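You operate a simulated robot arm through the tools that you are given. There is no shell and no other tool. Be economical: measure what you need, move in short steps, check, and stop when the job is done.

Carry out the task below with a simulated robot arm. There is one attempt and no reset: what you move stays moved.

JOB
Load the yellow-tipped bobbin, then the blue-tipped one, on the turntable; step it on after each.
Fine: switch the checker on; one step each time.

Only the result counts: the job must be done as asked and must still hold three seconds after the hand-in. Knocking over, shifting, dropping, spilling or breaking anything else fails it.

ROBOT AND FRAMES
A 6-joint arm with a two-finger parallel gripper, fixed in place. Base frame: the origin is at the foot of the arm, x ahead of it, y to its left, z up; the work surface is at about z = 0.8. Readings come in m, rad, newtons and seconds.
With the tool pointing down near the work surface it reaches from about 0.26 to 0.68 m from the base axis. Its first joint turns from -1.152 to 1.152 rad. Payload 2.9 kg.
The TCP is the grasp point between the finger pads, 0.03 m short of the fingertips. In the tool frame z runs along the fingers and y along their closing line. Largest opening 0.11 m; finger width 0.02, thickness 0.01; the body of the gripper, 0.048 by 0.112 m, starts 0.055 m behind the TCP.
Orientation is that of the tool frame in the base frame, as a unit quaternion [w, x, y, z]. With the fingers straight down and closing along the base's y, the tool's x points along the base's -x, its y along +y and its z along -z.

CONTROLS
- The arm moves only by the tool move_arm. Its argument "rows" is a list that holds one entry, the list of rows, each a list of 7 numbers: the shift along the tool's x, y, z in units of 20 mm (1.0 is 20 mm), then the turn, a rotation vector about the tool's x, y, z in units of 6 degrees (1.0 is 6 degrees), then the finger opening in m, from 0 to 0.11. In form: [[[tx, ty, tz, ax, ay, az, claw], ...]]. A call has 1 to 10 rows; each row shifts and turns the commanded pose from where the row before left it, along the tool's axes as they then stand. A call with a number of a shift or a turn outside -1 to 1 is refused whole. A row lasts 0.2 s, in which the tool goes at most 0.05 m and 0.15 rad; a call with a longer step from one row to the next is refused whole, and so is a gripper value outside its range. Where a pose cannot be reached the arm comes as near as it can. A force on the tool above 90 N (or 10 N above the force at the start of the call, whichever is more), or a blocked arm, ends the call early, and 0.2 s more pass. Each finger travels about 0.108 m/s and halts on what it meets, pressing with about 38 N; the grip force reading is that of the motor and also rises with nothing between the fingers. The clock runs only during rows and for 0.2 s after the last one: add rows that do not move to give the fingers time. The reply holds the time, the measured pose of the TCP, the force on the tool along the base axes, the opening and the grip force, in the units named above and with some noise, with the torque about the TCP (base axes, N m) and any sound that the robot's microphone picked up.
- Cameras (640 x 400 px; columns grow to the right, rows downward): "scene" is fixed at [0.0559, 0.4175, 1.3915]; the picture's right is [-0.91, -0.41, 0.00], its down [-0.21, 0.46, -0.87] and it looks along [0.35, -0.79, -0.50] (base axes); focal length 309 px, centre (320, 200). "wrist" rides on the gripper at [0.072, 0.017, -0.103] in the tool frame; the picture's right is [-0.23, 0.97, 0.00], its down [-0.76, -0.18, -0.62] and it looks along [-0.61, -0.14, 0.78] (tool axes); focal length 222 px, centre (320, 200). There is no depth. A picture from a camera that has moved, and an enlarged one, comes with that camera's place and axes in the base frame and with its lens.
- camera(camera): a new picture of that camera. No time passes.
- inspect(camera, box): a new picture of the part [left, top, right, bottom] of that camera's present view, enlarged. No time passes.
- hand_in(): hands the job in; it is judged then, once.

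Work in short steps. Places have to be worked out from the pictures, the camera data and where the tool is seen: move nearer, look again, correct. Check each grasp and each placing, and mend what went wrong. You have 120 turns and 64 pictures in all, those below and enlarged ones among them. Open the gripper and draw the arm clear of the work before you hand the job in, unless the task says otherwise; then end with one line.

The tools are called after "Emit:" as name(argument=value, ...) on one line, values as JSON. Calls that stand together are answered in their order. move_arm: Moves the arm, as the interface text tells. Its arguments: {"type":"object","properties":{"rows":{"type":"array","items":{"type":"array","items":{"type":"array","items":{"type":"number"}}}}},"required":["rows"]} The other tools are called the same way: camera (camera) takes a picture; inspect (camera, box) takes an enlarged picture of a part of a camera's view; hand_in () hands the job in.

At the start:

```text
t: 0.0
eef_pos: [0.4311, -0.0635, 1.2417]
orientation: [0.001, 0.0, 1.0, 0.0]
contact_force: [-0.1, 0.4, -0.2]
torque: [0.0, 0.0, -0.01]
width: 0.1101
finger_force: 0.1
```

scene: 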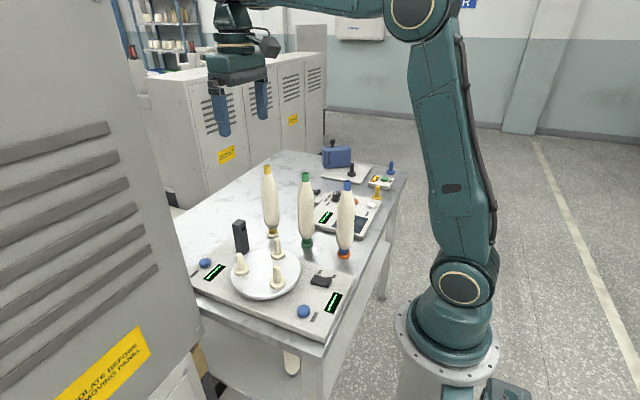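
wrist: 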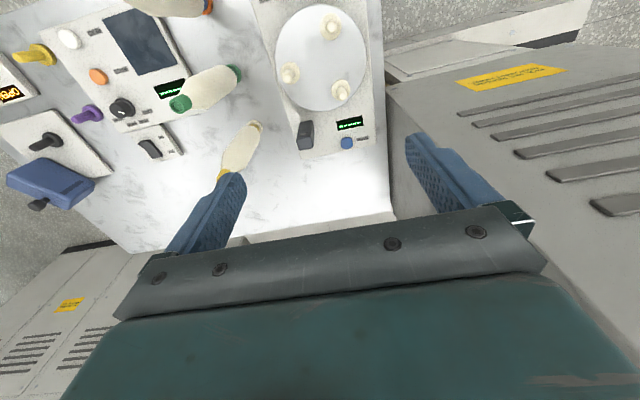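

The pictures show a turntable with three pegs, several bobbins, and several switches. I'll enlarge the key regions first to identify the controls.

Emit:
inspect(camera="scene", box=[180, 220, 360, 332])

Emit:
inspect(camera="scene", box=[290, 130, 420, 250])

Emit:
inspect(camera="wrist", box=[0, 0, 240, 220])

Emit:
inspect(camera="wrist", box=[220, 0, 420, 160])

```text
3.56 times, centred on (270, 276) of scene
camera zoom: at [0.0559, 0.4175, 1.3915], right [-0.91, -0.41, 0.0], down [-0.21, 0.46, -0.87], along [0.35, -0.79, -0.5], focal length 1098 px, centre (498, -70)
```

zoom: 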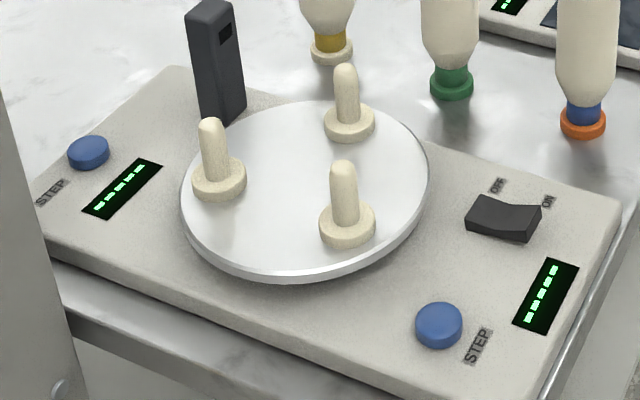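

```text
3.33 times, centred on (355, 190) of scene
camera zoom: at [0.0559, 0.4175, 1.3915], right [-0.91, -0.41, 0.0], down [-0.21, 0.46, -0.87], along [0.35, -0.79, -0.5], focal length 1029 px, centre (203, 233)
```

zoom: 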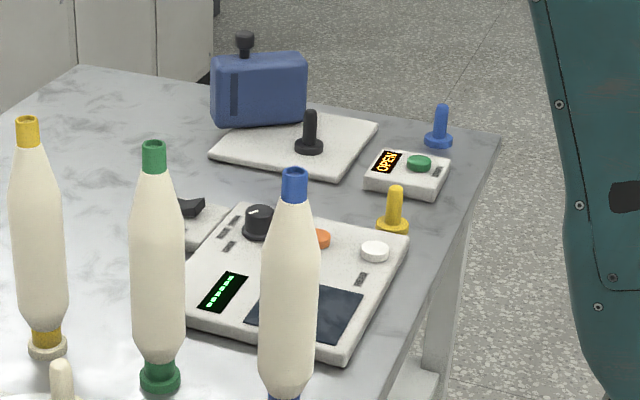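

```text
1.82 times, centred on (120, 110) of wrist
camera zoom: at [0.3587, -0.0466, 1.3449], right [0.23, 0.97, 0.0], down [0.76, -0.18, 0.62], along [0.61, -0.14, -0.78], focal length 404 px, centre (684, 364)
```

zoom: 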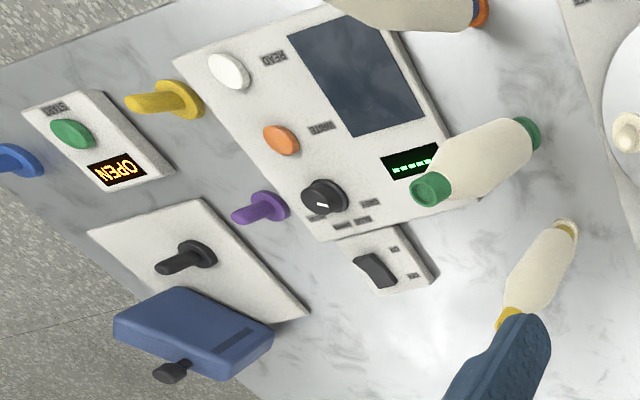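

```text
2.50 times, centred on (320, 80) of wrist
camera zoom: at [0.3587, -0.0466, 1.3449], right [0.23, 0.97, 0.0], down [0.76, -0.18, 0.62], along [0.61, -0.14, -0.78], focal length 555 px, centre (320, 500)
```

zoom: 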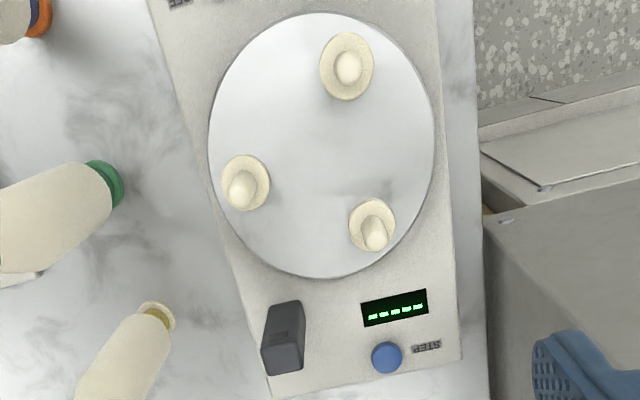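

Everything is roughly located: turntable centre ≈ (0.42,-0.06), bobbins at x≈0.51/0.39/0.27, y≈-0.24. I'll move back and down for a closer look at the plate and its labels.

Emit:
move_arm(rows=[[[0.75, 0.1, 0.9, 0, 0, 0, 0.11], [0.75, 0.1, 0.9, 0, 0, 0, 0.11], [0.75, 0.1, 0.9, 0, 0, 0, 0.11], [0.75, 0.1, 0.9, 0, 0, 0, 0.11], [0.75, 0.1, 0.9, 0, 0, 0, 0.11], [0.75, 0.1, 0.9, 0, 0, 0, 0.11], [0.75, 0.1, 0.9, 0, 0, 0, 0.11], [0.75, 0.1, 0.9, 0, 0, 0, 0.11], [0.75, 0.1, 0.9, 0, 0, 0, 0.11], [0, 0, 0, 0, 0, 0, 0.11]]])

Emit:
camera(camera="wrist")

```text
t: 2.2
eef_pos: [0.2971, -0.0441, 1.079]
orientation: [0.0, 0.0, 1.0, 0.0]
contact_force: [0.7, 0.3, 0.0]
torque: [-0.04, -0.02, -0.01]
width: 0.11
finger_force: 0.0
```

```text
57 pictures are left
camera wrist: at [0.2243, -0.0285, 1.1821], right [0.23, 0.97, 0.0], down [0.76, -0.18, 0.62], along [0.61, -0.14, -0.78], focal length 222 px, centre (320, 200)
```

wrist: 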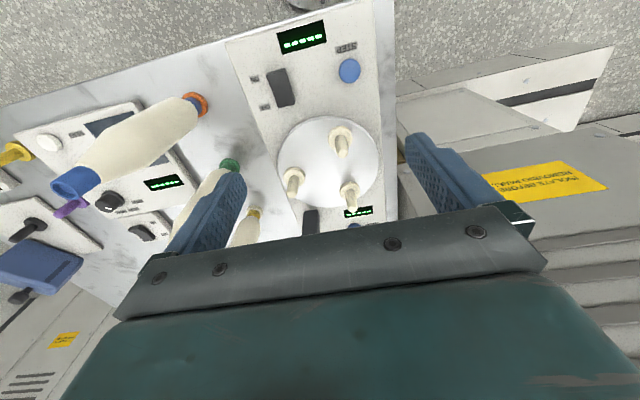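

Emit:
inspect(camera="wrist", box=[220, 0, 400, 112])

Emit:
inspect(camera="wrist", box=[260, 110, 400, 230])

Emit:
inspect(camera="wrist", box=[0, 90, 220, 280])

```text
3.56 times, centred on (310, 56) of wrist
camera zoom: at [0.2243, -0.0285, 1.1821], right [0.23, 0.97, 0.0], down [0.76, -0.18, 0.62], along [0.61, -0.14, -0.78], focal length 790 px, centre (356, 712)
```

zoom: 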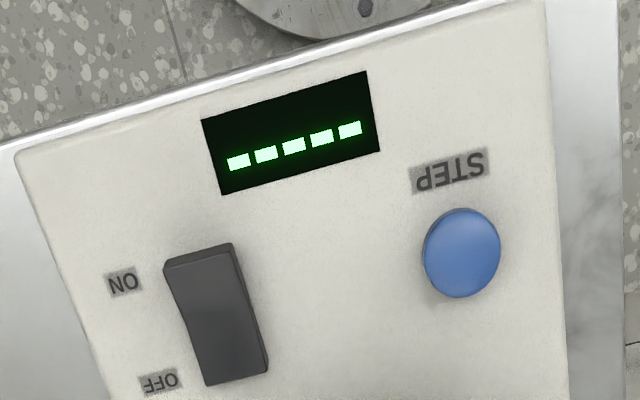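

```text
3.33 times, centred on (330, 170) of wrist
camera zoom: at [0.2243, -0.0285, 1.1821], right [0.23, 0.97, 0.0], down [0.76, -0.18, 0.62], along [0.61, -0.14, -0.78], focal length 740 px, centre (287, 300)
```

zoom: 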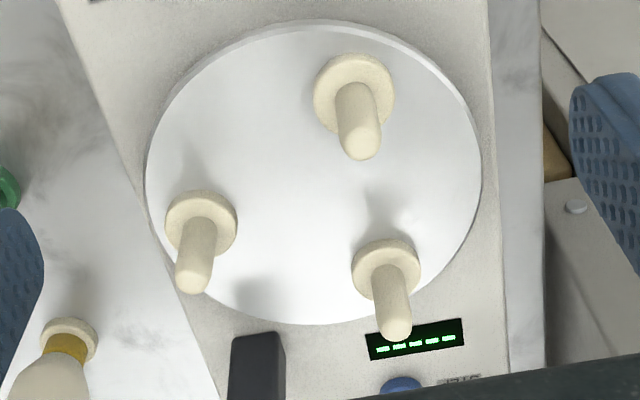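

```text
2.11 times, centred on (110, 185) of wrist
camera zoom: at [0.2243, -0.0285, 1.1821], right [0.23, 0.97, 0.0], down [0.76, -0.18, 0.62], along [0.61, -0.14, -0.78], focal length 468 px, centre (762, 232)
```

zoom: 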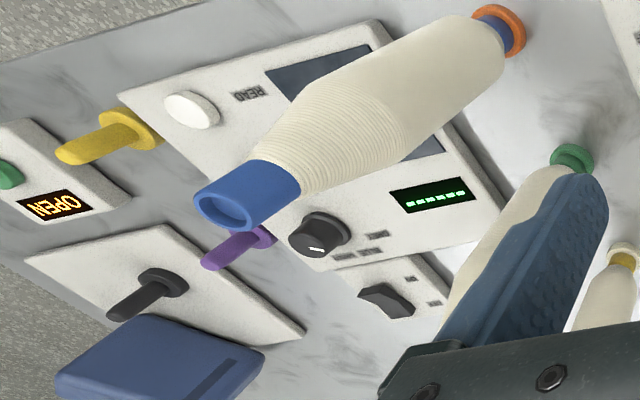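

Turntable plate has OFF/ON rocker and two STEP buttons (dash displays). I need the labels on the other panel's rocker too, so I raise the arm and move toward −y to look.

Emit:
move_arm(rows=[[[0, 0, -1, 0, 0, 0, 0.11], [0, 0, -1, 0, 0, 0, 0.11], [0, 0, -1, 0, 0, 0, 0.11], [0, 0, -1, 0, 0, 0, 0.11], [0, -1, -1, 0, 0, 0, 0.11], [-0.3, -1, 0, 0, 0, 0, 0.11], [-0.3, -1, 0, 0, 0, 0, 0.11], [-0.3, -1, 0, 0, 0, 0, 0.11], [-0.3, -1, 0, 0, 0, 0, 0.11], [-0.3, -1, 0, 0, 0, 0, 0.11]]])

Emit:
move_arm(rows=[[[0, -1, 0, 0, 0, 0, 0.11], [0, -1, 0, 0, 0, 0, 0.11], [0, -1, 0, 0, 0, 0, 0.11], [0, -1, 0, 0, 0, 0, 0.11], [0, -1, 0, 0, 0, 0, 0.11], [0, -1, 0, 0, 0, 0, 0.11], [0, -1, 0, 0, 0, 0, 0.11], [0, -1, 0, 0, 0, 0, 0.11], [0, -1, 0, 0, 0, 0, 0.11], [0, 0, 0, 0, 0, 0, 0.11]]])

Emit:
camera(camera="wrist")

```text
t: 4.4
eef_pos: [0.3255, -0.1643, 1.1799]
orientation: [0.001, -0.002, 1.0, 0.0]
contact_force: [-0.5, -0.4, 0.2]
torque: [0.08, 0.0, 0.01]
width: 0.1098
finger_force: 0.0
```

```text
t: 6.6
eef_pos: [0.3263, -0.3464, 1.1779]
orientation: [0.0, 0.0, 1.0, 0.0]
contact_force: [0.0, 0.1, -0.2]
torque: [0.02, -0.04, 0.01]
width: 0.1101
finger_force: 0.2
```

```text
53 pictures are left
camera wrist: at [0.2543, -0.3288, 1.2817], right [0.23, 0.97, 0.0], down [0.76, -0.18, 0.62], along [0.61, -0.14, -0.78], focal length 222 px, centre (320, 200)
```

wrist: 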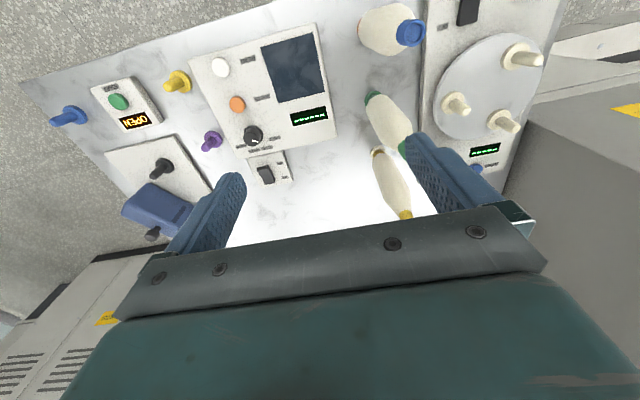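

Emit:
inspect(camera="wrist", box=[180, 20, 340, 195])

Emit:
inspect(camera="wrist", box=[230, 120, 310, 190])

Emit:
inspect(camera="wrist", box=[420, 0, 560, 180])

```text
2.29 times, centred on (260, 108) of wrist
camera zoom: at [0.2543, -0.3288, 1.2817], right [0.23, 0.97, 0.0], down [0.76, -0.18, 0.62], along [0.61, -0.14, -0.78], focal length 508 px, centre (457, 411)
```

zoom: 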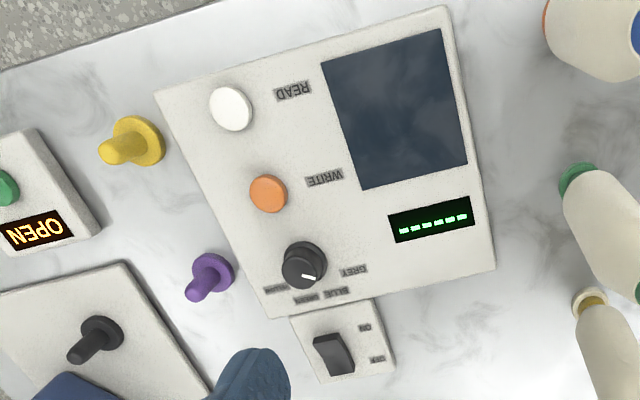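

```text
5.71 times, centred on (270, 155) of wrist
camera zoom: at [0.2543, -0.3288, 1.2817], right [0.23, 0.97, 0.0], down [0.76, -0.18, 0.62], along [0.61, -0.14, -0.78], focal length 1269 px, centre (606, 457)
```

zoom: 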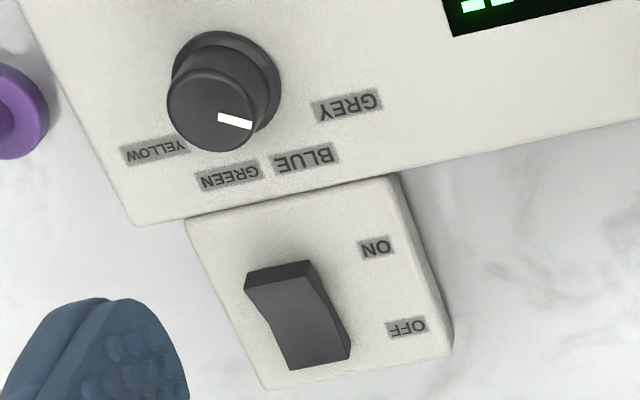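

```text
2.22 times, centred on (490, 90) of wrist
camera zoom: at [0.2543, -0.3288, 1.2817], right [0.23, 0.97, 0.0], down [0.76, -0.18, 0.62], along [0.61, -0.14, -0.78], focal length 494 px, centre (-58, 444)
```

zoom: 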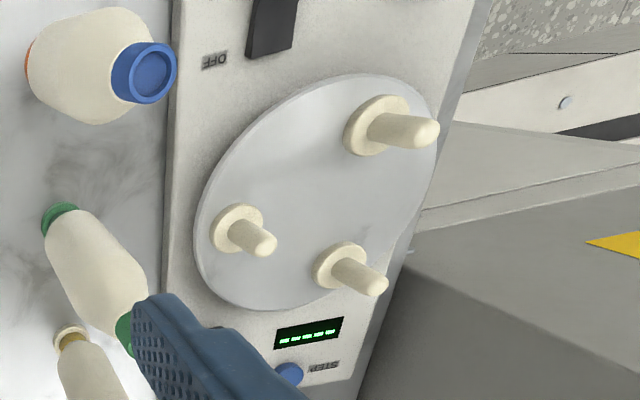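

The other panel is a reader/writer with its own switch; the turntable plate has the sensor post and its own OFF/ON rocker (ON end toward the base, about (0.268,-0.098)), so that's the checker. I'll go over it with closed fingers.

Emit:
move_arm(rows=[[[0.3, 1, 0, 0, 0, 0, 0.0], [0.3, 1, 0, 0, 0, 0, 0.0], [0.3, 1, 0, 0, 0, 0, 0.0], [0.3, 1, 0, 0, 0, 0, 0.0], [0.3, 1, 0, 0, 0, 0, 0.0], [0.3, 1, 0, 0, 0, 0, 0.0], [0.3, 1, 0, 0, 0, 0, 0.0], [0.3, 1, 0, 0, 0, 0, 0.0], [0.3, 1, 0, 0, 0, 0, 0.0], [0, 1, 0, 0, 0, 0, 0]]])

Emit:
move_arm(rows=[[[0, 1, 0, 0, 0, 0, 0.0], [0, 1, 0, 0, 0, 0, 0.0], [0, 0.4, 1, 0, 0, 0, 0.0], [0, 0, 1, 0, 0, 0, 0.0], [0, 0, 1, 0, 0, 0, 0.0], [0, 0, 1, 0, 0, 0, 0.0], [0, 0, 1, 0, 0, 0, 0.0], [0, 0, 1, 0, 0, 0, 0.0], [0, 0, 1, 0, 0, 0, 0.0], [0, 0, 1, 0, 0, 0, 0]]])

Emit:
camera(camera="wrist")

Emit:
camera(camera="scene")

```text
t: 8.8
eef_pos: [0.2724, -0.1469, 1.1803]
orientation: [0.0, 0.0, 1.0, 0.0]
contact_force: [-0.9, -0.7, -0.7]
torque: [0.0, 0.01, 0.02]
width: 0.0005
finger_force: 37.9
```

```text
t: 11.0
eef_pos: [0.2736, -0.0991, 1.0197]
orientation: [0.0, 0.0, 1.0, 0.0]
contact_force: [-0.3, 0.4, -0.3]
torque: [0.0, -0.02, 0.01]
width: 0.0
finger_force: 38.2
```

```text
49 pictures are left
camera wrist: at [0.2005, -0.0809, 1.123], right [0.23, 0.97, 0.0], down [0.76, -0.18, 0.62], along [0.61, -0.14, -0.78], focal length 222 px, centre (320, 200)
```

wrist: 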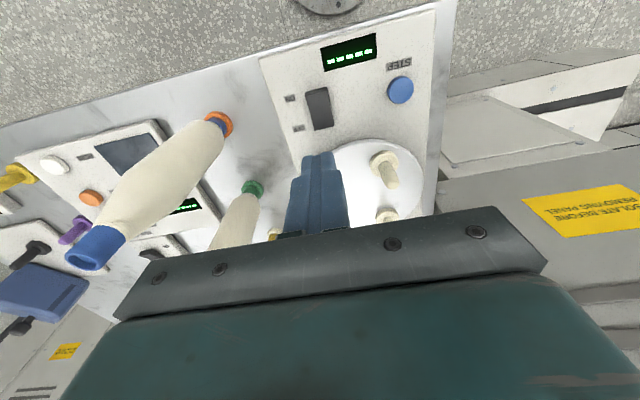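

```text
48 pictures are left
```

scene: 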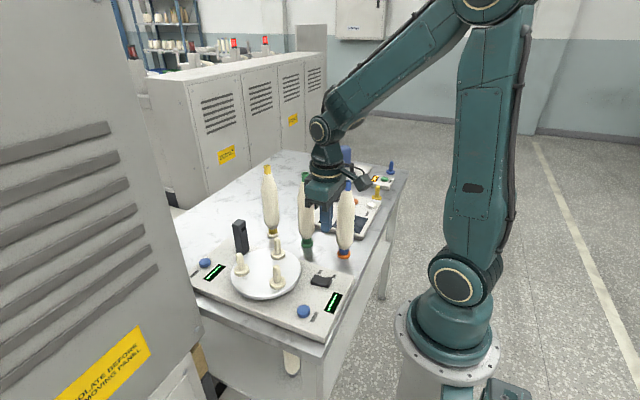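

The rocker re-triangulates at about (0.283,-0.100), length ≈45 mm. I descend over its ON end.

Emit:
move_arm(rows=[[[0.2, 0, 1, 0, 0, 0, 0.0], [0, 0, 1, 0, 0, 0, 0.0], [0, 0, 1, 0, 0, 0, 0.0], [0, 0, 1, 0, 0, 0, 0.0], [0, 0, 1, 0, 0, 0, 0.0], [0, 0, 1, 0, 0, 0, 0.0], [0, 0, 0.8, 0, 0, 0, 0.0], [0, 0, 0, 0, 0, 0, 0.0]]])

Emit:
inspect(camera="scene", box=[250, 220, 370, 332])

```text
t: 12.8
eef_pos: [0.2674, -0.0981, 0.8815]
orientation: [0.001, 0.0, 1.0, -0.001]
contact_force: [0.8, 0.4, 0.1]
torque: [-0.01, -0.03, 0.01]
width: 0.0001
finger_force: 37.9
```

```text
3.57 times, centred on (310, 276) of scene
camera zoom: at [0.056, 0.4175, 1.3915], right [-0.91, -0.41, 0.0], down [-0.21, 0.46, -0.87], along [0.35, -0.79, -0.5], focal length 1102 px, centre (356, -71)
```

zoom: 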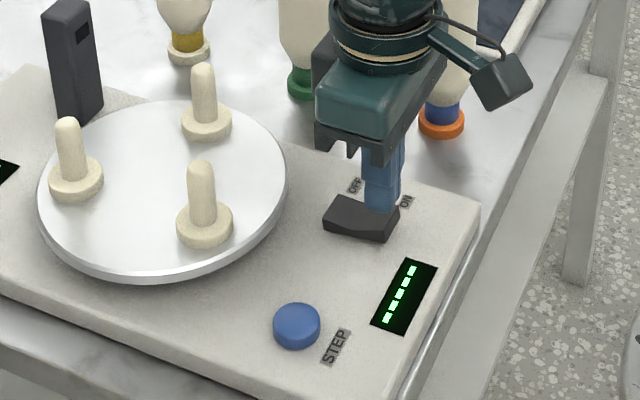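

The fingertips line up over the ON end. Pressing down gently in small steps.

Emit:
move_arm(rows=[[[0, 0, 0.3, 0, 0, 0, 0.0], [0, 0, 0.3, 0, 0, 0, 0.0], [0, 0, 0.3, 0, 0, 0, 0.0], [0, 0, 0.3, 0, 0, 0, 0.0], [0, 0, 0, 0, 0, 0, 0.0]]])

```text
t: 13.8
eef_pos: [0.2683, -0.0971, 0.8652]
orientation: [0.001, 0.0, 1.0, 0.0]
contact_force: [-6.7, 2.4, 22.7]
torque: [0.08, -0.02, 0.08]
width: 0.0001
finger_force: 37.3
stopped in row 5: the force on the tool passed its limit at 117 N (the readings are from after the stop); the commanded pose is now the measured one
```

Contact reached 117 N at TCP z 0.865. I retract and check the rocker and displays.

Emit:
move_arm(rows=[[[0, 0, -0.5, 0, 0, 0, 0.0], [0, 0, -1, 0, 0, 0, 0.0], [0, 0, -1, 0, 0, 0, 0.0], [0, 0, -1, 0, 0, 0, 0.0], [0, 0, -1, 0, 0, 0, 0.0]]])

Emit:
inspect(camera="scene", box=[180, 220, 360, 332])

```text
t: 15.0
eef_pos: [0.2676, -0.0988, 0.955]
orientation: [0.002, -0.001, 1.0, -0.001]
contact_force: [-0.2, 1.0, -0.3]
torque: [0.0, 0.02, 0.01]
width: 0.0
finger_force: 38.1
```

```text
3.56 times, centred on (270, 276) of scene
camera zoom: at [0.0559, 0.4175, 1.3915], right [-0.91, -0.41, 0.0], down [-0.21, 0.46, -0.87], along [0.35, -0.79, -0.5], focal length 1098 px, centre (498, -70)
```

zoom: 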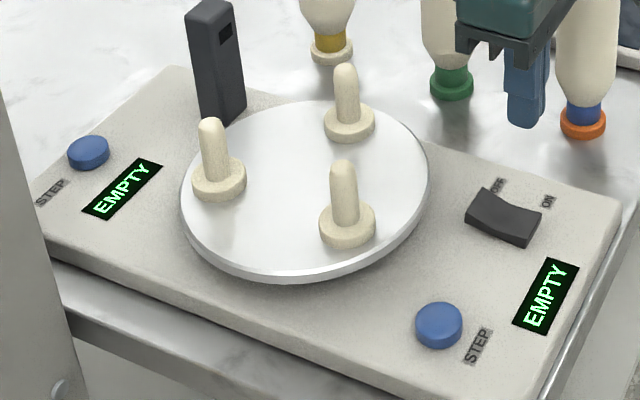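

Both displays changed from dashes to "EMPTY", so the checker is on. Refined by two views: pegs at A(0.367,-0.032), B(0.4185,-0.122), C(0.470,-0.032); yellow bobbin axis (0.5135,-0.246), top ≈1.038. I'm heading above the yellow bobbin.

Emit:
move_arm(rows=[[[0, 0, -1, 0, 0, 0, 0.09], [0, 0, -1, 0, 0, 0, 0.09], [0, 0, -1, 0, 0, 0, 0.09], [0, 0, -1, 0, 0, 0, 0.09], [0, 0, -1, 0, 0, 0, 0.09], [0, 0, -1, 0, 0, 0, 0.09], [-1, -0.4, -1, 0, 0, 0, 0.09], [-1, -0.4, -1, 0, 0, 0, 0.09], [-1, -0.4, 0, 0, 0, 0, 0.09], [-1, -0.4, 0, 0, 0, 0, 0.09]]])

Emit:
move_arm(rows=[[[-1, -0.7, 0, 0, 0, 0, 0.09], [-1, -0.7, 0, 0, 0, 0, 0.09], [-1, -0.7, 0, 0, 0, 0, 0.09], [-1, -0.7, 0, 0, 0, 0, 0.09], [-1, -0.7, 0, 0, 0, 0, 0.09], [-1, -0.7, 0, 0, 0, 0, 0.09], [-1, -0.7, 0, 0, 0, 0, 0.09], [-1, -0.7, 0, 0, 0, 0, 0.09], [-0.3, -0.15, 0, 0, 0, 0, 0.09], [0, 0, 0, 0, 0, 0, 0.09]]])

Emit:
camera(camera="wrist")

Emit:
camera(camera="scene")

```text
t: 17.2
eef_pos: [0.3483, -0.1299, 1.1152]
orientation: [0.002, 0.001, 1.0, 0.0]
contact_force: [-0.5, 1.1, -0.3]
torque: [0.02, 0.01, -0.02]
width: 0.0897
finger_force: 0.1
```

```text
t: 19.4
eef_pos: [0.5141, -0.2441, 1.1143]
orientation: [0.003, 0.001, 1.0, -0.001]
contact_force: [-0.2, 0.7, 0.2]
torque: [0.0, -0.03, -0.01]
width: 0.0902
finger_force: 0.1
```

```text
45 pictures are left
camera wrist: at [0.4409, -0.2278, 1.2175], right [0.23, 0.97, 0.0], down [0.76, -0.18, 0.63], along [0.61, -0.14, -0.78], focal length 222 px, centre (320, 200)
```

wrist: 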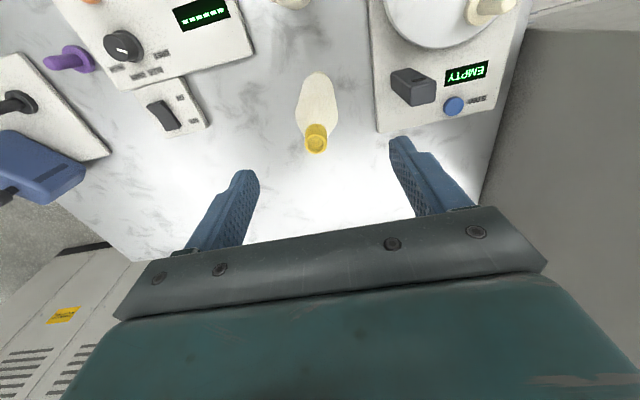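

```text
44 pictures are left
```

scene: 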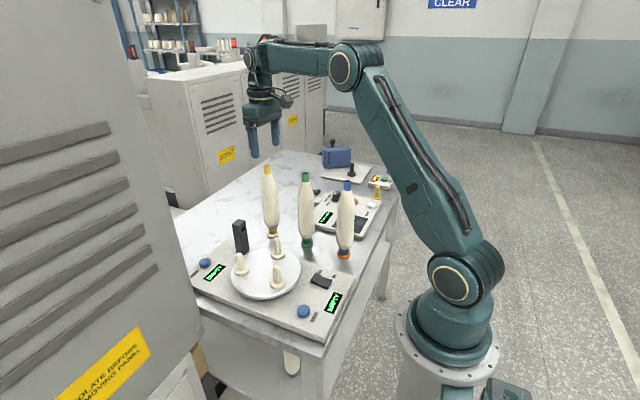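

The tip triangulates to about (0.518,-0.249). I adjust by a few mm and descend to TCP z≈0.997 so the palm stays above the tip.

Emit:
move_arm(rows=[[[-0.17, -0.23, 1, 0, 0, 0, 0.07], [0, 0, 1, 0, 0, 0, 0.07], [0, 0, 1, 0, 0, 0, 0.07], [0, 0, 1, 0, 0, 0, 0.07], [0, 0, 1, 0, 0, 0, 0.07], [0, 0, 0.8, 0, 0, 0, 0.07], [0, 0, 0, 0, 0, 0, 0.07]]])

Emit:
inspect(camera="scene", box=[220, 110, 330, 250])

Emit:
inspect(camera="wrist", box=[180, 60, 460, 240])

```text
t: 21.0
eef_pos: [0.5183, -0.2489, 0.9988]
orientation: [0.001, 0.001, 1.0, -0.001]
contact_force: [-0.1, -0.1, 0.3]
torque: [0.05, -0.04, -0.01]
width: 0.0699
finger_force: 0.1
```

```text
2.86 times, centred on (275, 180) of scene
camera zoom: at [0.0559, 0.4175, 1.3915], right [-0.91, -0.41, 0.0], down [-0.21, 0.46, -0.87], along [0.35, -0.79, -0.5], focal length 882 px, centre (449, 257)
```

zoom: 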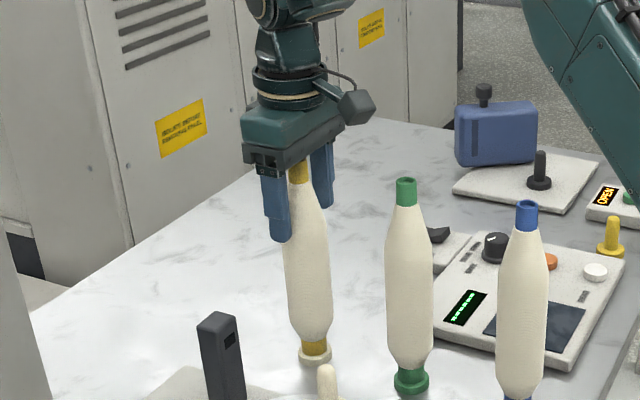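

```text
2.22 times, centred on (320, 150) of wrist
camera zoom: at [0.4458, -0.2325, 1.1021], right [0.23, 0.97, 0.0], down [0.76, -0.18, 0.63], along [0.61, -0.14, -0.78], focal length 494 px, centre (320, 311)
```

zoom: 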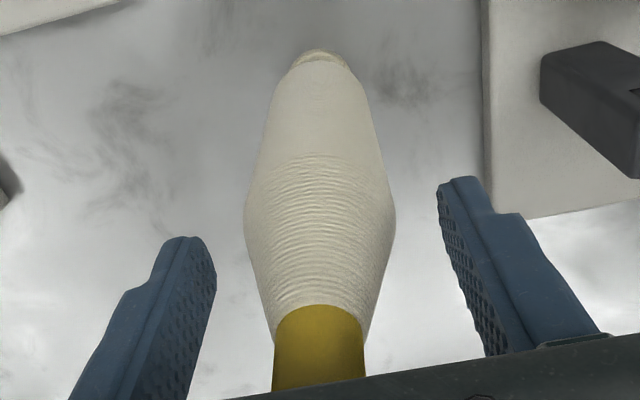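

The fingers straddle the bobbin well; I lower 8 mm more to get nearer the widest part, then close.

Emit:
move_arm(rows=[[[0, 0, 0.4, 0, 0, 0, 0.07], [0, 0, 0, 0, 0, 0, 0.06], [0, 0, 0, 0, 0, 0, 0.05], [0, 0, 0, 0, 0, 0, 0.04], [0, 0, 0, 0, 0, 0, 0.02], [0, 0, 0, 0, 0, 0, 0.0], [0, 0, 0, 0, 0, 0, 0.0]]])

Emit:
inspect(camera="wrist", box=[180, 60, 460, 240])

```text
t: 22.6
eef_pos: [0.5188, -0.2487, 0.9918]
orientation: [0.002, 0.0, 1.0, 0.0]
contact_force: [0.0, 0.2, -0.8]
torque: [0.01, -0.02, 0.01]
width: 0.0466
finger_force: 37.8
```

```text
2.22 times, centred on (320, 150) of wrist
camera zoom: at [0.4454, -0.232, 1.0945], right [0.23, 0.97, 0.0], down [0.76, -0.18, 0.63], along [0.61, -0.14, -0.78], focal length 494 px, centre (320, 311)
```

zoom: 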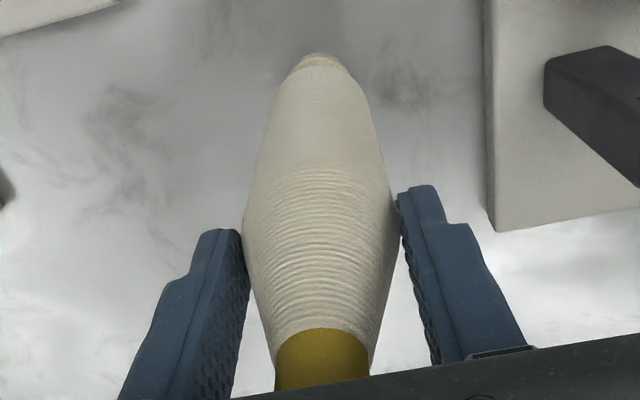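

Grip holds at 46.6 mm near the widest part. I lift straight up 0.14 m, gently at first.

Emit:
move_arm(rows=[[[0, 0, -0.3, 0, 0, 0, 0.0], [0, 0, -0.5, 0, 0, 0, 0.0], [0, 0, -0.8, 0, 0, 0, 0.0], [0, 0, -1, 0, 0, 0, 0.0], [0, 0, -1, 0, 0, 0, 0.0], [0, 0, -1, 0, 0, 0, 0.0], [0, 0, -1, 0, 0, 0, 0.0], [0, 0, -1, 0, 0, 0, 0.0], [0, 0, -0.4, 0, 0, 0, 0.0], [0, 0, 0, 0, 0, 0, 0.0]]])

Emit:
inspect(camera="scene", box=[200, 80, 340, 280])

```text
t: 24.8
eef_pos: [0.5178, -0.248, 1.1316]
orientation: [0.002, 0.0, 1.0, -0.001]
contact_force: [0.2, 0.0, -1.2]
torque: [0.02, -0.04, 0.02]
width: 0.0466
finger_force: 38.4
```

```text
2.00 times, centred on (270, 180) of scene
camera zoom: at [0.056, 0.4175, 1.3915], right [-0.91, -0.41, 0.0], down [-0.21, 0.46, -0.87], along [0.35, -0.79, -0.5], focal length 617 px, centre (420, 240)
```

zoom: 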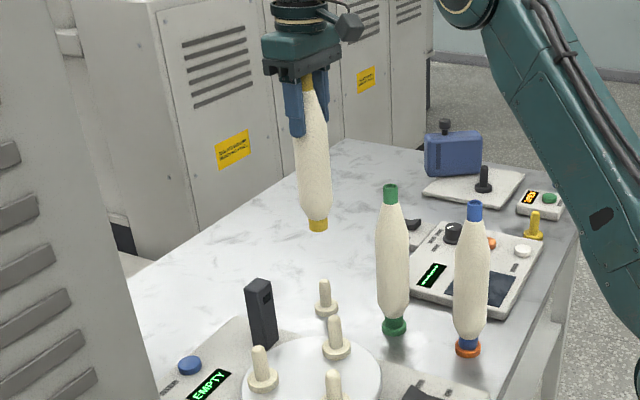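

The yellow bobbin is held upright. I carry it above peg B (0.4185,-0.122).

Emit:
move_arm(rows=[[[0.5, 0.6, 0, 0, 0, 0, 0.0], [0.7, 0.9, 0, 0, 0, 0, 0.0], [0.7, 0.9, 0, 0, 0, 0, 0.0], [0.7, 0.9, 0, 0, 0, 0, 0.0], [0.7, 0.9, 0, 0, 0, 0, 0.0], [0.7, 0.9, 0, 0, 0, 0, 0.0], [0.6, 0.7, 0, 0, 0, 0, 0.0], [0.3, 0.4, 0, 0, 0, 0, 0.0], [0, 0, 0, 0, 0, 0, 0.0]]])

Emit:
inspect(camera="wrist", box=[200, 20, 440, 180])

Emit:
inspect(camera="scene", box=[200, 160, 360, 310])

```text
t: 26.8
eef_pos: [0.4193, -0.1248, 1.1297]
orientation: [0.001, 0.0, 1.0, 0.0]
contact_force: [-0.3, 1.0, -1.7]
torque: [0.0, 0.0, 0.01]
width: 0.0467
finger_force: 37.6
```

```text
2.50 times, centred on (320, 100) of wrist
camera zoom: at [0.3467, -0.1079, 1.2335], right [0.23, 0.97, 0.0], down [0.76, -0.18, 0.63], along [0.61, -0.14, -0.78], focal length 555 px, centre (320, 450)
```

zoom: 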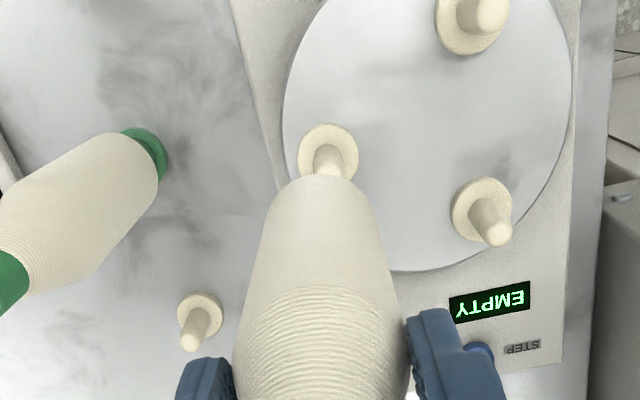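

```text
2.67 times, centred on (280, 235) of scene
camera zoom: at [0.056, 0.4175, 1.3915], right [-0.91, -0.41, 0.0], down [-0.21, 0.46, -0.87], along [0.35, -0.79, -0.5], focal length 823 px, centre (427, 107)
```

zoom: 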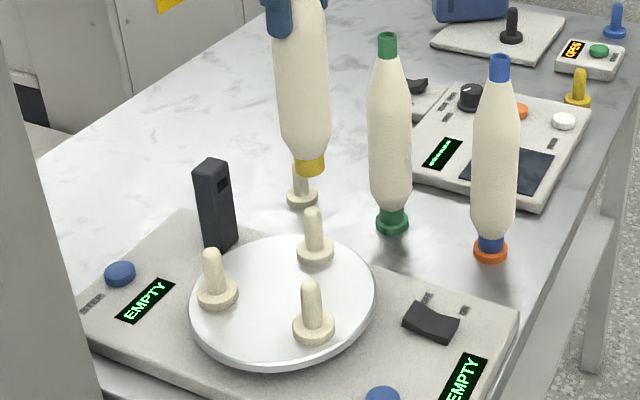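

Alignment looks within ~1–2 mm in both views. I lower to just above the peg tip (TCP 1.09) and measure finely.

Emit:
move_arm(rows=[[[0, 0, 0.5, 0, 0, 0, 0.0], [0, 0, 0.7, 0, 0, 0, 0.0], [0, 0, 0.6, 0, 0, 0, 0.0], [0, 0, 0, 0, 0, 0, 0.0], [0, 0, 0, 0, 0, 0, 0.0]]])

Emit:
inspect(camera="wrist", box=[270, 40, 390, 120])

Emit:
inspect(camera="scene", box=[245, 200, 315, 270])

```text
t: 28.0
eef_pos: [0.4195, -0.1232, 1.0947]
orientation: [0.001, 0.0, 1.0, -0.001]
contact_force: [0.3, 1.0, -0.7]
torque: [0.0, 0.0, -0.01]
width: 0.0468
finger_force: 38.0
```

```text
5.00 times, centred on (330, 80) of wrist
camera zoom: at [0.3465, -0.1067, 1.1973], right [0.23, 0.97, 0.0], down [0.76, -0.18, 0.63], along [0.61, -0.14, -0.78], focal length 1111 px, centre (270, 800)
```

zoom: 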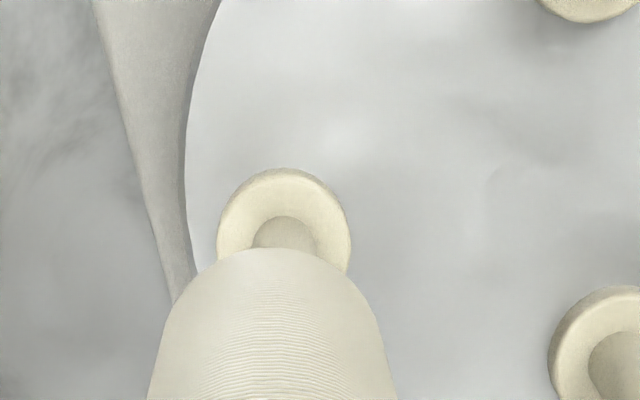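

```text
5.71 times, centred on (280, 235) of scene
camera zoom: at [0.056, 0.4175, 1.3915], right [-0.91, -0.41, 0.0], down [-0.21, 0.46, -0.87], along [0.35, -0.79, -0.5], focal length 1764 px, centre (549, 0)
```

zoom: 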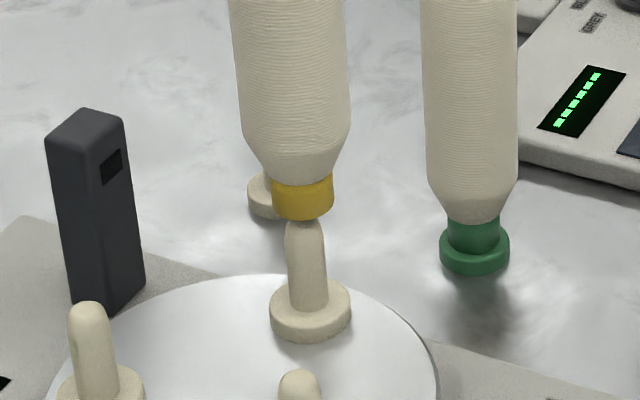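

Scene says ~1 mm lateral error, wrist says the peg is ~3 mm to +y. I shift +2.5 mm in y and recheck.

Emit:
move_arm(rows=[[[0, 0.125, 0, 0, 0, 0, 0.0], [0, 0, 0, 0, 0, 0, 0.0]]])

Emit:
inspect(camera="wrist", box=[270, 40, 390, 120])

Emit:
inspect(camera="scene", box=[245, 200, 315, 270])

```text
t: 28.6
eef_pos: [0.4196, -0.1199, 1.0958]
orientation: [0.002, 0.0, 1.0, -0.001]
contact_force: [-1.0, 0.3, -1.3]
torque: [0.02, 0.01, 0.01]
width: 0.0468
finger_force: 37.8
```

```text
5.00 times, centred on (330, 80) of wrist
camera zoom: at [0.346, -0.1045, 1.198], right [0.23, 0.97, 0.0], down [0.76, -0.18, 0.63], along [0.61, -0.14, -0.78], focal length 1111 px, centre (270, 800)
```

zoom: 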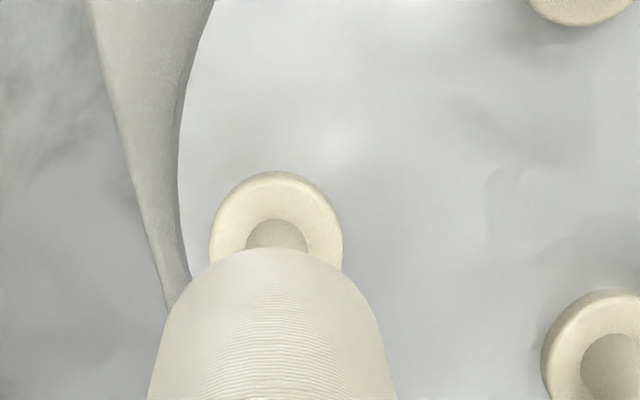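

```text
5.71 times, centred on (280, 235) of scene
camera zoom: at [0.056, 0.4175, 1.3915], right [-0.91, -0.41, 0.0], down [-0.21, 0.46, -0.87], along [0.35, -0.79, -0.5], focal length 1764 px, centre (549, 0)
```

zoom: 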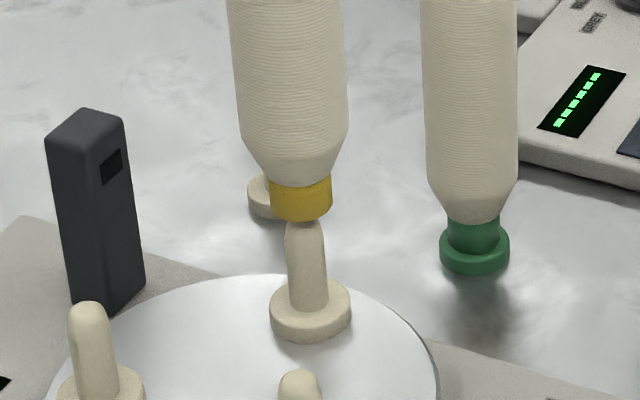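

Now both views agree within 1 mm. Lowering onto the peg slowly, first 30 mm.

Emit:
move_arm(rows=[[[0, 0, 0.25, 0, 0, 0, 0.0], [0, 0, 0.25, 0, 0, 0, 0.0], [0, 0, 0.25, 0, 0, 0, 0.0], [0, 0, 0.25, 0, 0, 0, 0.0], [0, 0, 0.25, 0, 0, 0, 0.0], [0, 0, 0.25, 0, 0, 0, 0.0], [0, 0, 0, 0, 0, 0, 0.0]]])

Emit:
inspect(camera="scene", box=[245, 200, 315, 270])

```text
t: 30.2
eef_pos: [0.4197, -0.1221, 1.0644]
orientation: [0.002, -0.001, 1.0, 0.0]
contact_force: [-1.1, 6.7, 0.8]
torque: [1.24, 0.23, 0.05]
width: 0.0468
finger_force: 37.7
```

```text
5.71 times, centred on (280, 235) of scene
camera zoom: at [0.0559, 0.4177, 1.3914], right [-0.91, -0.41, 0.0], down [-0.21, 0.46, -0.87], along [0.35, -0.79, -0.5], focal length 1764 px, centre (549, 0)
```

zoom: 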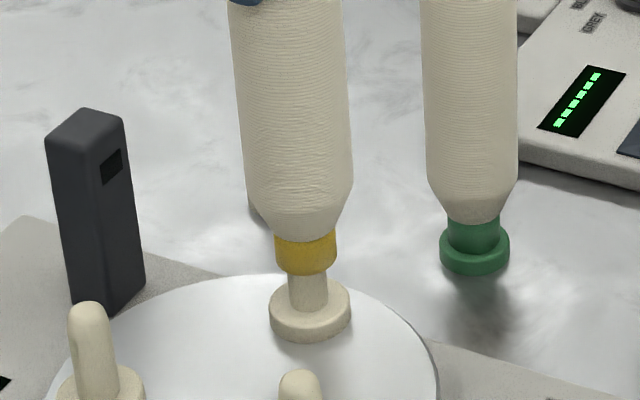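

The bore is over the peg with a mild +6.7 N y side force. I shift +1 mm y and continue down.

Emit:
move_arm(rows=[[[0, 0.05, 0.2, 0, 0, 0, 0.0], [0, 0.03, 0.25, 0, 0, 0, 0.0], [0, 0, 0.25, 0, 0, 0, 0.0], [0, 0, 0.25, 0, 0, 0, 0.0], [0, 0, 0.2, 0, 0, 0, 0.0], [0, 0, 0.1, 0, 0, 0, 0.0], [0, 0, 0, 0, 0, 0, 0.0]]])

Emit:
inspect(camera="scene", box=[245, 200, 315, 270])

```text
t: 31.8
eef_pos: [0.4206, -0.1199, 1.0429]
orientation: [0.003, 0.0, 1.0, -0.002]
contact_force: [-3.4, 1.3, 18.1]
torque: [0.01, 0.41, -0.01]
width: 0.0468
finger_force: 38.3
```

```text
5.71 times, centred on (280, 235) of scene
camera zoom: at [0.0556, 0.4176, 1.3915], right [-0.91, -0.41, 0.0], down [-0.21, 0.46, -0.87], along [0.35, -0.79, -0.5], focal length 1764 px, centre (549, 0)
```

zoom: 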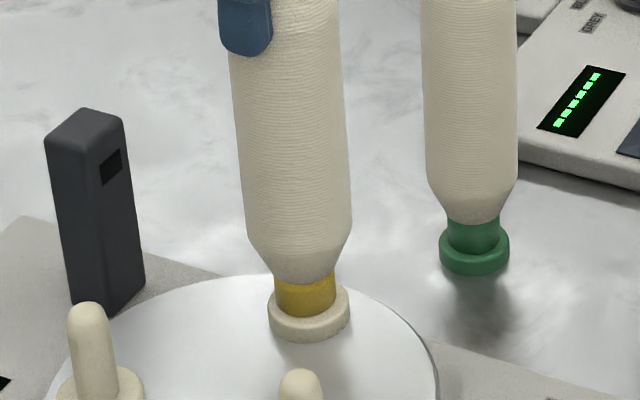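

It's seated on the flange (18 N up). Opening and rising vertically.

Emit:
move_arm(rows=[[[0, 0, -0.05, 0, 0, 0, 0.06], [0, 0, 0, 0, 0, 0, 0.075], [0, 0, 0, 0, 0, 0, 0.08], [0, 0, -0.5, 0, 0, 0, 0.08], [0, 0, -1, 0, 0, 0, 0.08], [0, 0, -1, 0, 0, 0, 0.08], [0, 0, -1, 0, 0, 0, 0.08], [0, 0, -1, 0, 0, 0, 0.08], [0, 0, -1, 0, 0, 0, 0.08], [0, 0, 0, 0, 0, 0, 0.08]]])

Emit:
camera(camera="scene")

```text
t: 34.0
eef_pos: [0.4198, -0.1217, 1.1519]
orientation: [0.002, 0.001, 1.0, 0.0]
contact_force: [-1.2, 0.4, -0.1]
torque: [0.02, 0.02, 0.0]
width: 0.08
finger_force: 0.1
```

```text
31 pictures are left
```

scene: 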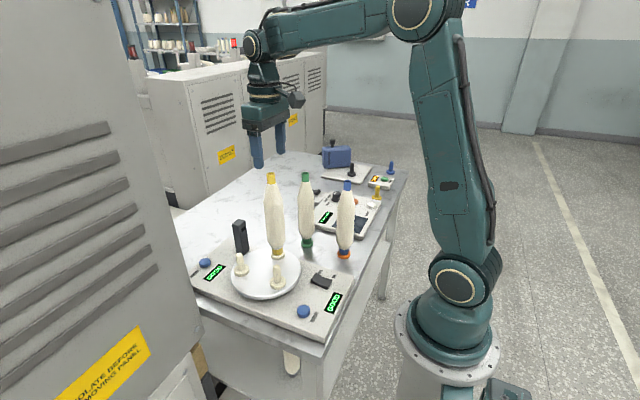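

Emit:
inspect(camera="scene", box=[180, 220, 360, 332])

```text
3.56 times, centred on (270, 276) of scene
camera zoom: at [0.0559, 0.4175, 1.3915], right [-0.91, -0.41, 0.0], down [-0.21, 0.46, -0.87], along [0.35, -0.79, -0.5], focal length 1098 px, centre (498, -70)
```

zoom: 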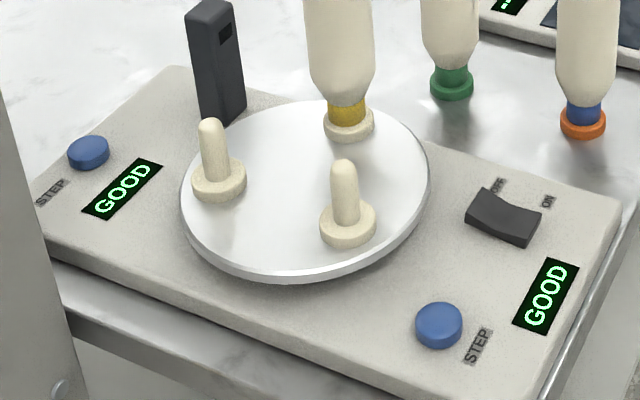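

The checker shows "GOOD" at peg B. Now to the near STEP button at ≈(0.283,-0.001), fingers closed.

Emit:
move_arm(rows=[[[0.95, 0.85, 0, 0, 0, 0, 0.06], [0.95, 0.85, 0, 0, 0, 0, 0.0], [0.95, 0.85, 0, 0, 0, 0, 0.0], [0.95, 0.85, 0, 0, 0, 0, 0.0], [0.95, 0.85, 0, 0, 0, 0, 0.0], [0.95, 0.85, 0, 0, 0, 0, 0.0], [0.95, 0.85, 0, 0, 0, 0, 0.0], [0.2, 0.1, 1, 0, 0, 0, 0.0], [0, 0, 1, 0, 0, 0, 0.0], [0, 0, 1, 0, 0, 0, 0.0]]])

Emit:
move_arm(rows=[[[0, 0, 1, 0, 0, 0, 0.0], [0, 0, 1, 0, 0, 0, 0.0], [0, 0, 1, 0, 0, 0, 0.0], [0, 0, 1, 0, 0, 0, 0.0], [0, 0, 1, 0, 0, 0, 0.0], [0, 0, 1, 0, 0, 0, 0.0], [0, 0, 1, 0, 0, 0, 0.0], [0, 0, 1, 0, 0, 0, 0.0], [0, 0, 1, 0, 0, 0, 0.0], [0, 0, 0, 0, 0, 0, 0.0]]])

Emit:
inspect(camera="scene", box=[250, 220, 370, 332])

```text
t: 36.2
eef_pos: [0.2824, -0.0029, 1.09]
orientation: [0.002, 0.0, 1.0, -0.001]
contact_force: [0.4, -0.2, 0.2]
torque: [-0.02, -0.01, 0.0]
width: 0.0
finger_force: 37.9
```

```text
t: 38.4
eef_pos: [0.2824, -0.002, 0.91]
orientation: [0.002, -0.001, 1.0, -0.001]
contact_force: [-0.4, -0.4, 0.6]
torque: [0.02, 0.02, -0.02]
width: 0.0002
finger_force: 37.2
```

```text
3.57 times, centred on (310, 276) of scene
camera zoom: at [0.056, 0.4175, 1.3915], right [-0.91, -0.41, 0.0], down [-0.21, 0.46, -0.87], along [0.35, -0.79, -0.5], focal length 1102 px, centre (356, -71)
```

zoom: 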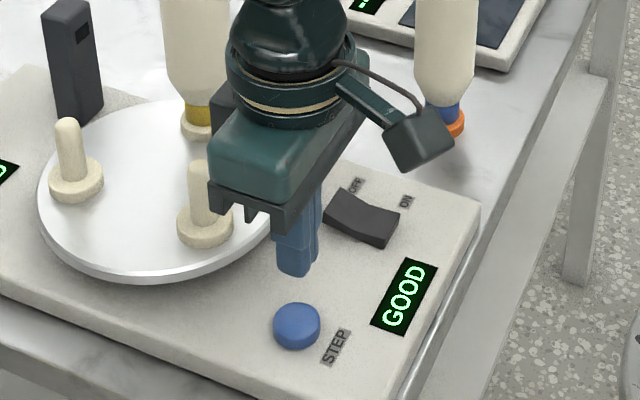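

The fingertips line up over the button. One press: down until contact, then immediately up.

Emit:
move_arm(rows=[[[0, 0, 0.8, 0, 0, 0, 0.0], [0, 0, 0.8, 0, 0, 0, 0.0], [0, 0, 0.4, 0, 0, 0, 0.0], [0, 0, 0.3, 0, 0, 0, 0.0], [0, 0, 0.3, 0, 0, 0, 0.0], [0, 0, -1, 0, 0, 0, 0.0], [0, 0, -1, 0, 0, 0, 0.0]]])

Emit:
inspect(camera="scene", box=[180, 220, 360, 332])

```text
t: 40.0
eef_pos: [0.2831, 0.0, 0.8984]
orientation: [0.002, 0.0, 1.0, -0.001]
contact_force: [-0.2, 1.1, 0.0]
torque: [-0.02, 0.01, 0.01]
width: 0.0
finger_force: 37.6
heard: click
```

```text
3.56 times, centred on (270, 276) of scene
camera zoom: at [0.0559, 0.4175, 1.3915], right [-0.91, -0.41, 0.0], down [-0.21, 0.46, -0.87], along [0.35, -0.79, -0.5], focal length 1098 px, centre (498, -70)
```

zoom: 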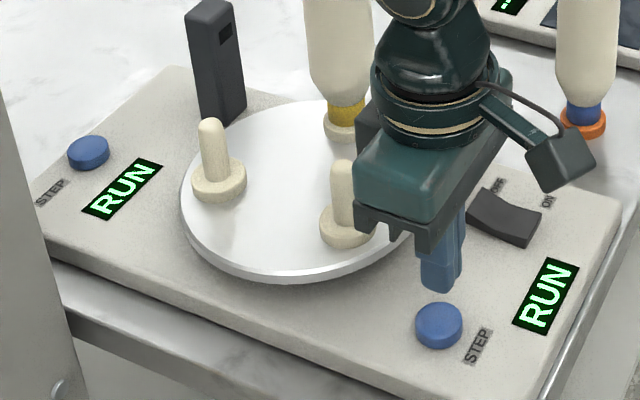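

One click, display says RUN. I rise straight up and wait while it turns.

Emit:
move_arm(rows=[[[0, 0, -1, 0, 0, 0, 0.0], [0, 0, -1, 0, 0, 0, 0.0], [0, 0, -1, 0, 0, 0, 0.0], [0, 0, -1, 0, 0, 0, 0.0], [0, 0, -1, 0, 0, 0, 0.0], [0, 0, -1, 0, 0, 0, 0.0], [0, 0, -1, 0, 0, 0, 0.0], [0, 0, -1, 0, 0, 0, 0.0], [0, 0, -1, 0, 0, 0, 0.0], [0, 0, -1, 0, 0, 0, 0.0]]])

Emit:
move_arm(rows=[[[0, 0, -1, 0, 0, 0, 0.08], [0, 0, -1, 0, 0, 0, 0.08], [0, 0, -1, 0, 0, 0, 0.08], [0, -1, 0, 0, 0, 0, 0.08], [0, -1, 0, 0, 0, 0, 0.08], [0, -1, 0, 0, 0, 0, 0.08], [0, -1, 0, 0, 0, 0, 0.08]]])

Emit:
camera(camera="scene")

Emit:
camera(camera="wrist")

```text
t: 42.2
eef_pos: [0.2841, -0.0001, 1.1001]
orientation: [0.002, 0.0, 1.0, 0.0]
contact_force: [-0.4, 0.1, 1.0]
torque: [0.02, 0.0, 0.01]
width: 0.0
finger_force: 38.4
```

```text
t: 43.8
eef_pos: [0.2809, -0.0777, 1.1596]
orientation: [0.002, -0.001, 1.0, -0.001]
contact_force: [-0.9, 0.3, 0.2]
torque: [0.02, 0.0, -0.03]
width: 0.0803
finger_force: 0.1
```

```text
27 pictures are left
```

scene: 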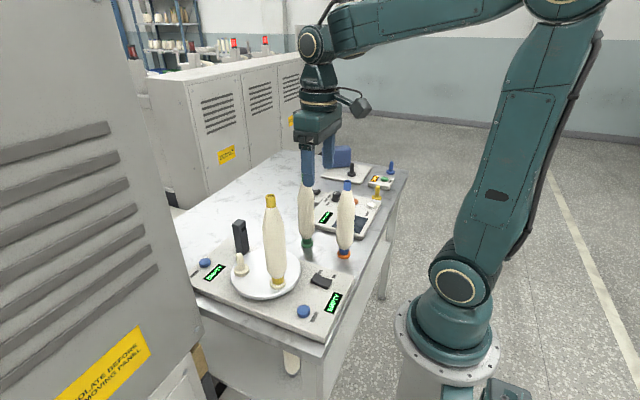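

```text
26 pictures are left
camera wrist: at [0.2088, -0.0622, 1.2616], right [0.23, 0.97, 0.0], down [0.76, -0.18, 0.63], along [0.61, -0.14, -0.78], focal length 222 px, centre (320, 200)
```

wrist: 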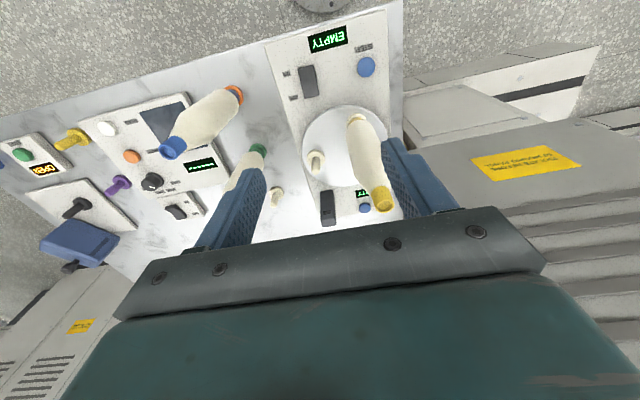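

The table stepped once: yellow is now at A, peg at B is empty, display "EMPTY". Blue bobbin triangulates to ≈(0.275,-0.2445); moving above it.

Emit:
move_arm(rows=[[[0.3, -0.9, 0, 0, 0, 0, 0.08], [0, -0.9, 0, 0, 0, 0, 0.08], [0, -0.9, 0, 0, 0, 0, 0.08], [0, -0.9, 0, 0, 0, 0, 0.08], [0, -0.9, 0, 0, 0, 0, 0.08], [0, -0.9, 0, 0, 0, 0, 0.08], [0, -0.9, 0, 0, 0, 0, 0.08], [0, -0.9, 0, 0, 0, 0, 0.08], [0, -1, 0, 0, 0, 0, 0.08], [0, 0, 0, 0, 0, 0, 0.08]]])

Emit:
camera(camera="wrist")

```text
t: 46.0
eef_pos: [0.275, -0.2447, 1.1586]
orientation: [0.001, 0.0, 1.0, -0.002]
contact_force: [0.7, -0.5, 0.2]
torque: [-0.01, 0.02, 0.0]
width: 0.0802
finger_force: 0.0
```

```text
25 pictures are left
camera wrist: at [0.2033, -0.2277, 1.2619], right [0.23, 0.97, 0.0], down [0.76, -0.18, 0.63], along [0.61, -0.14, -0.78], focal length 222 px, centre (320, 200)
```

wrist: 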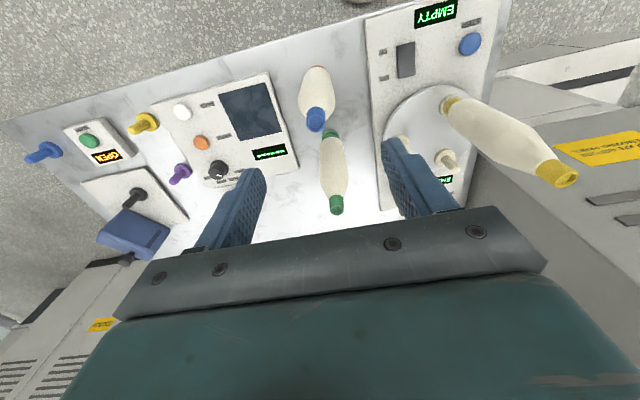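

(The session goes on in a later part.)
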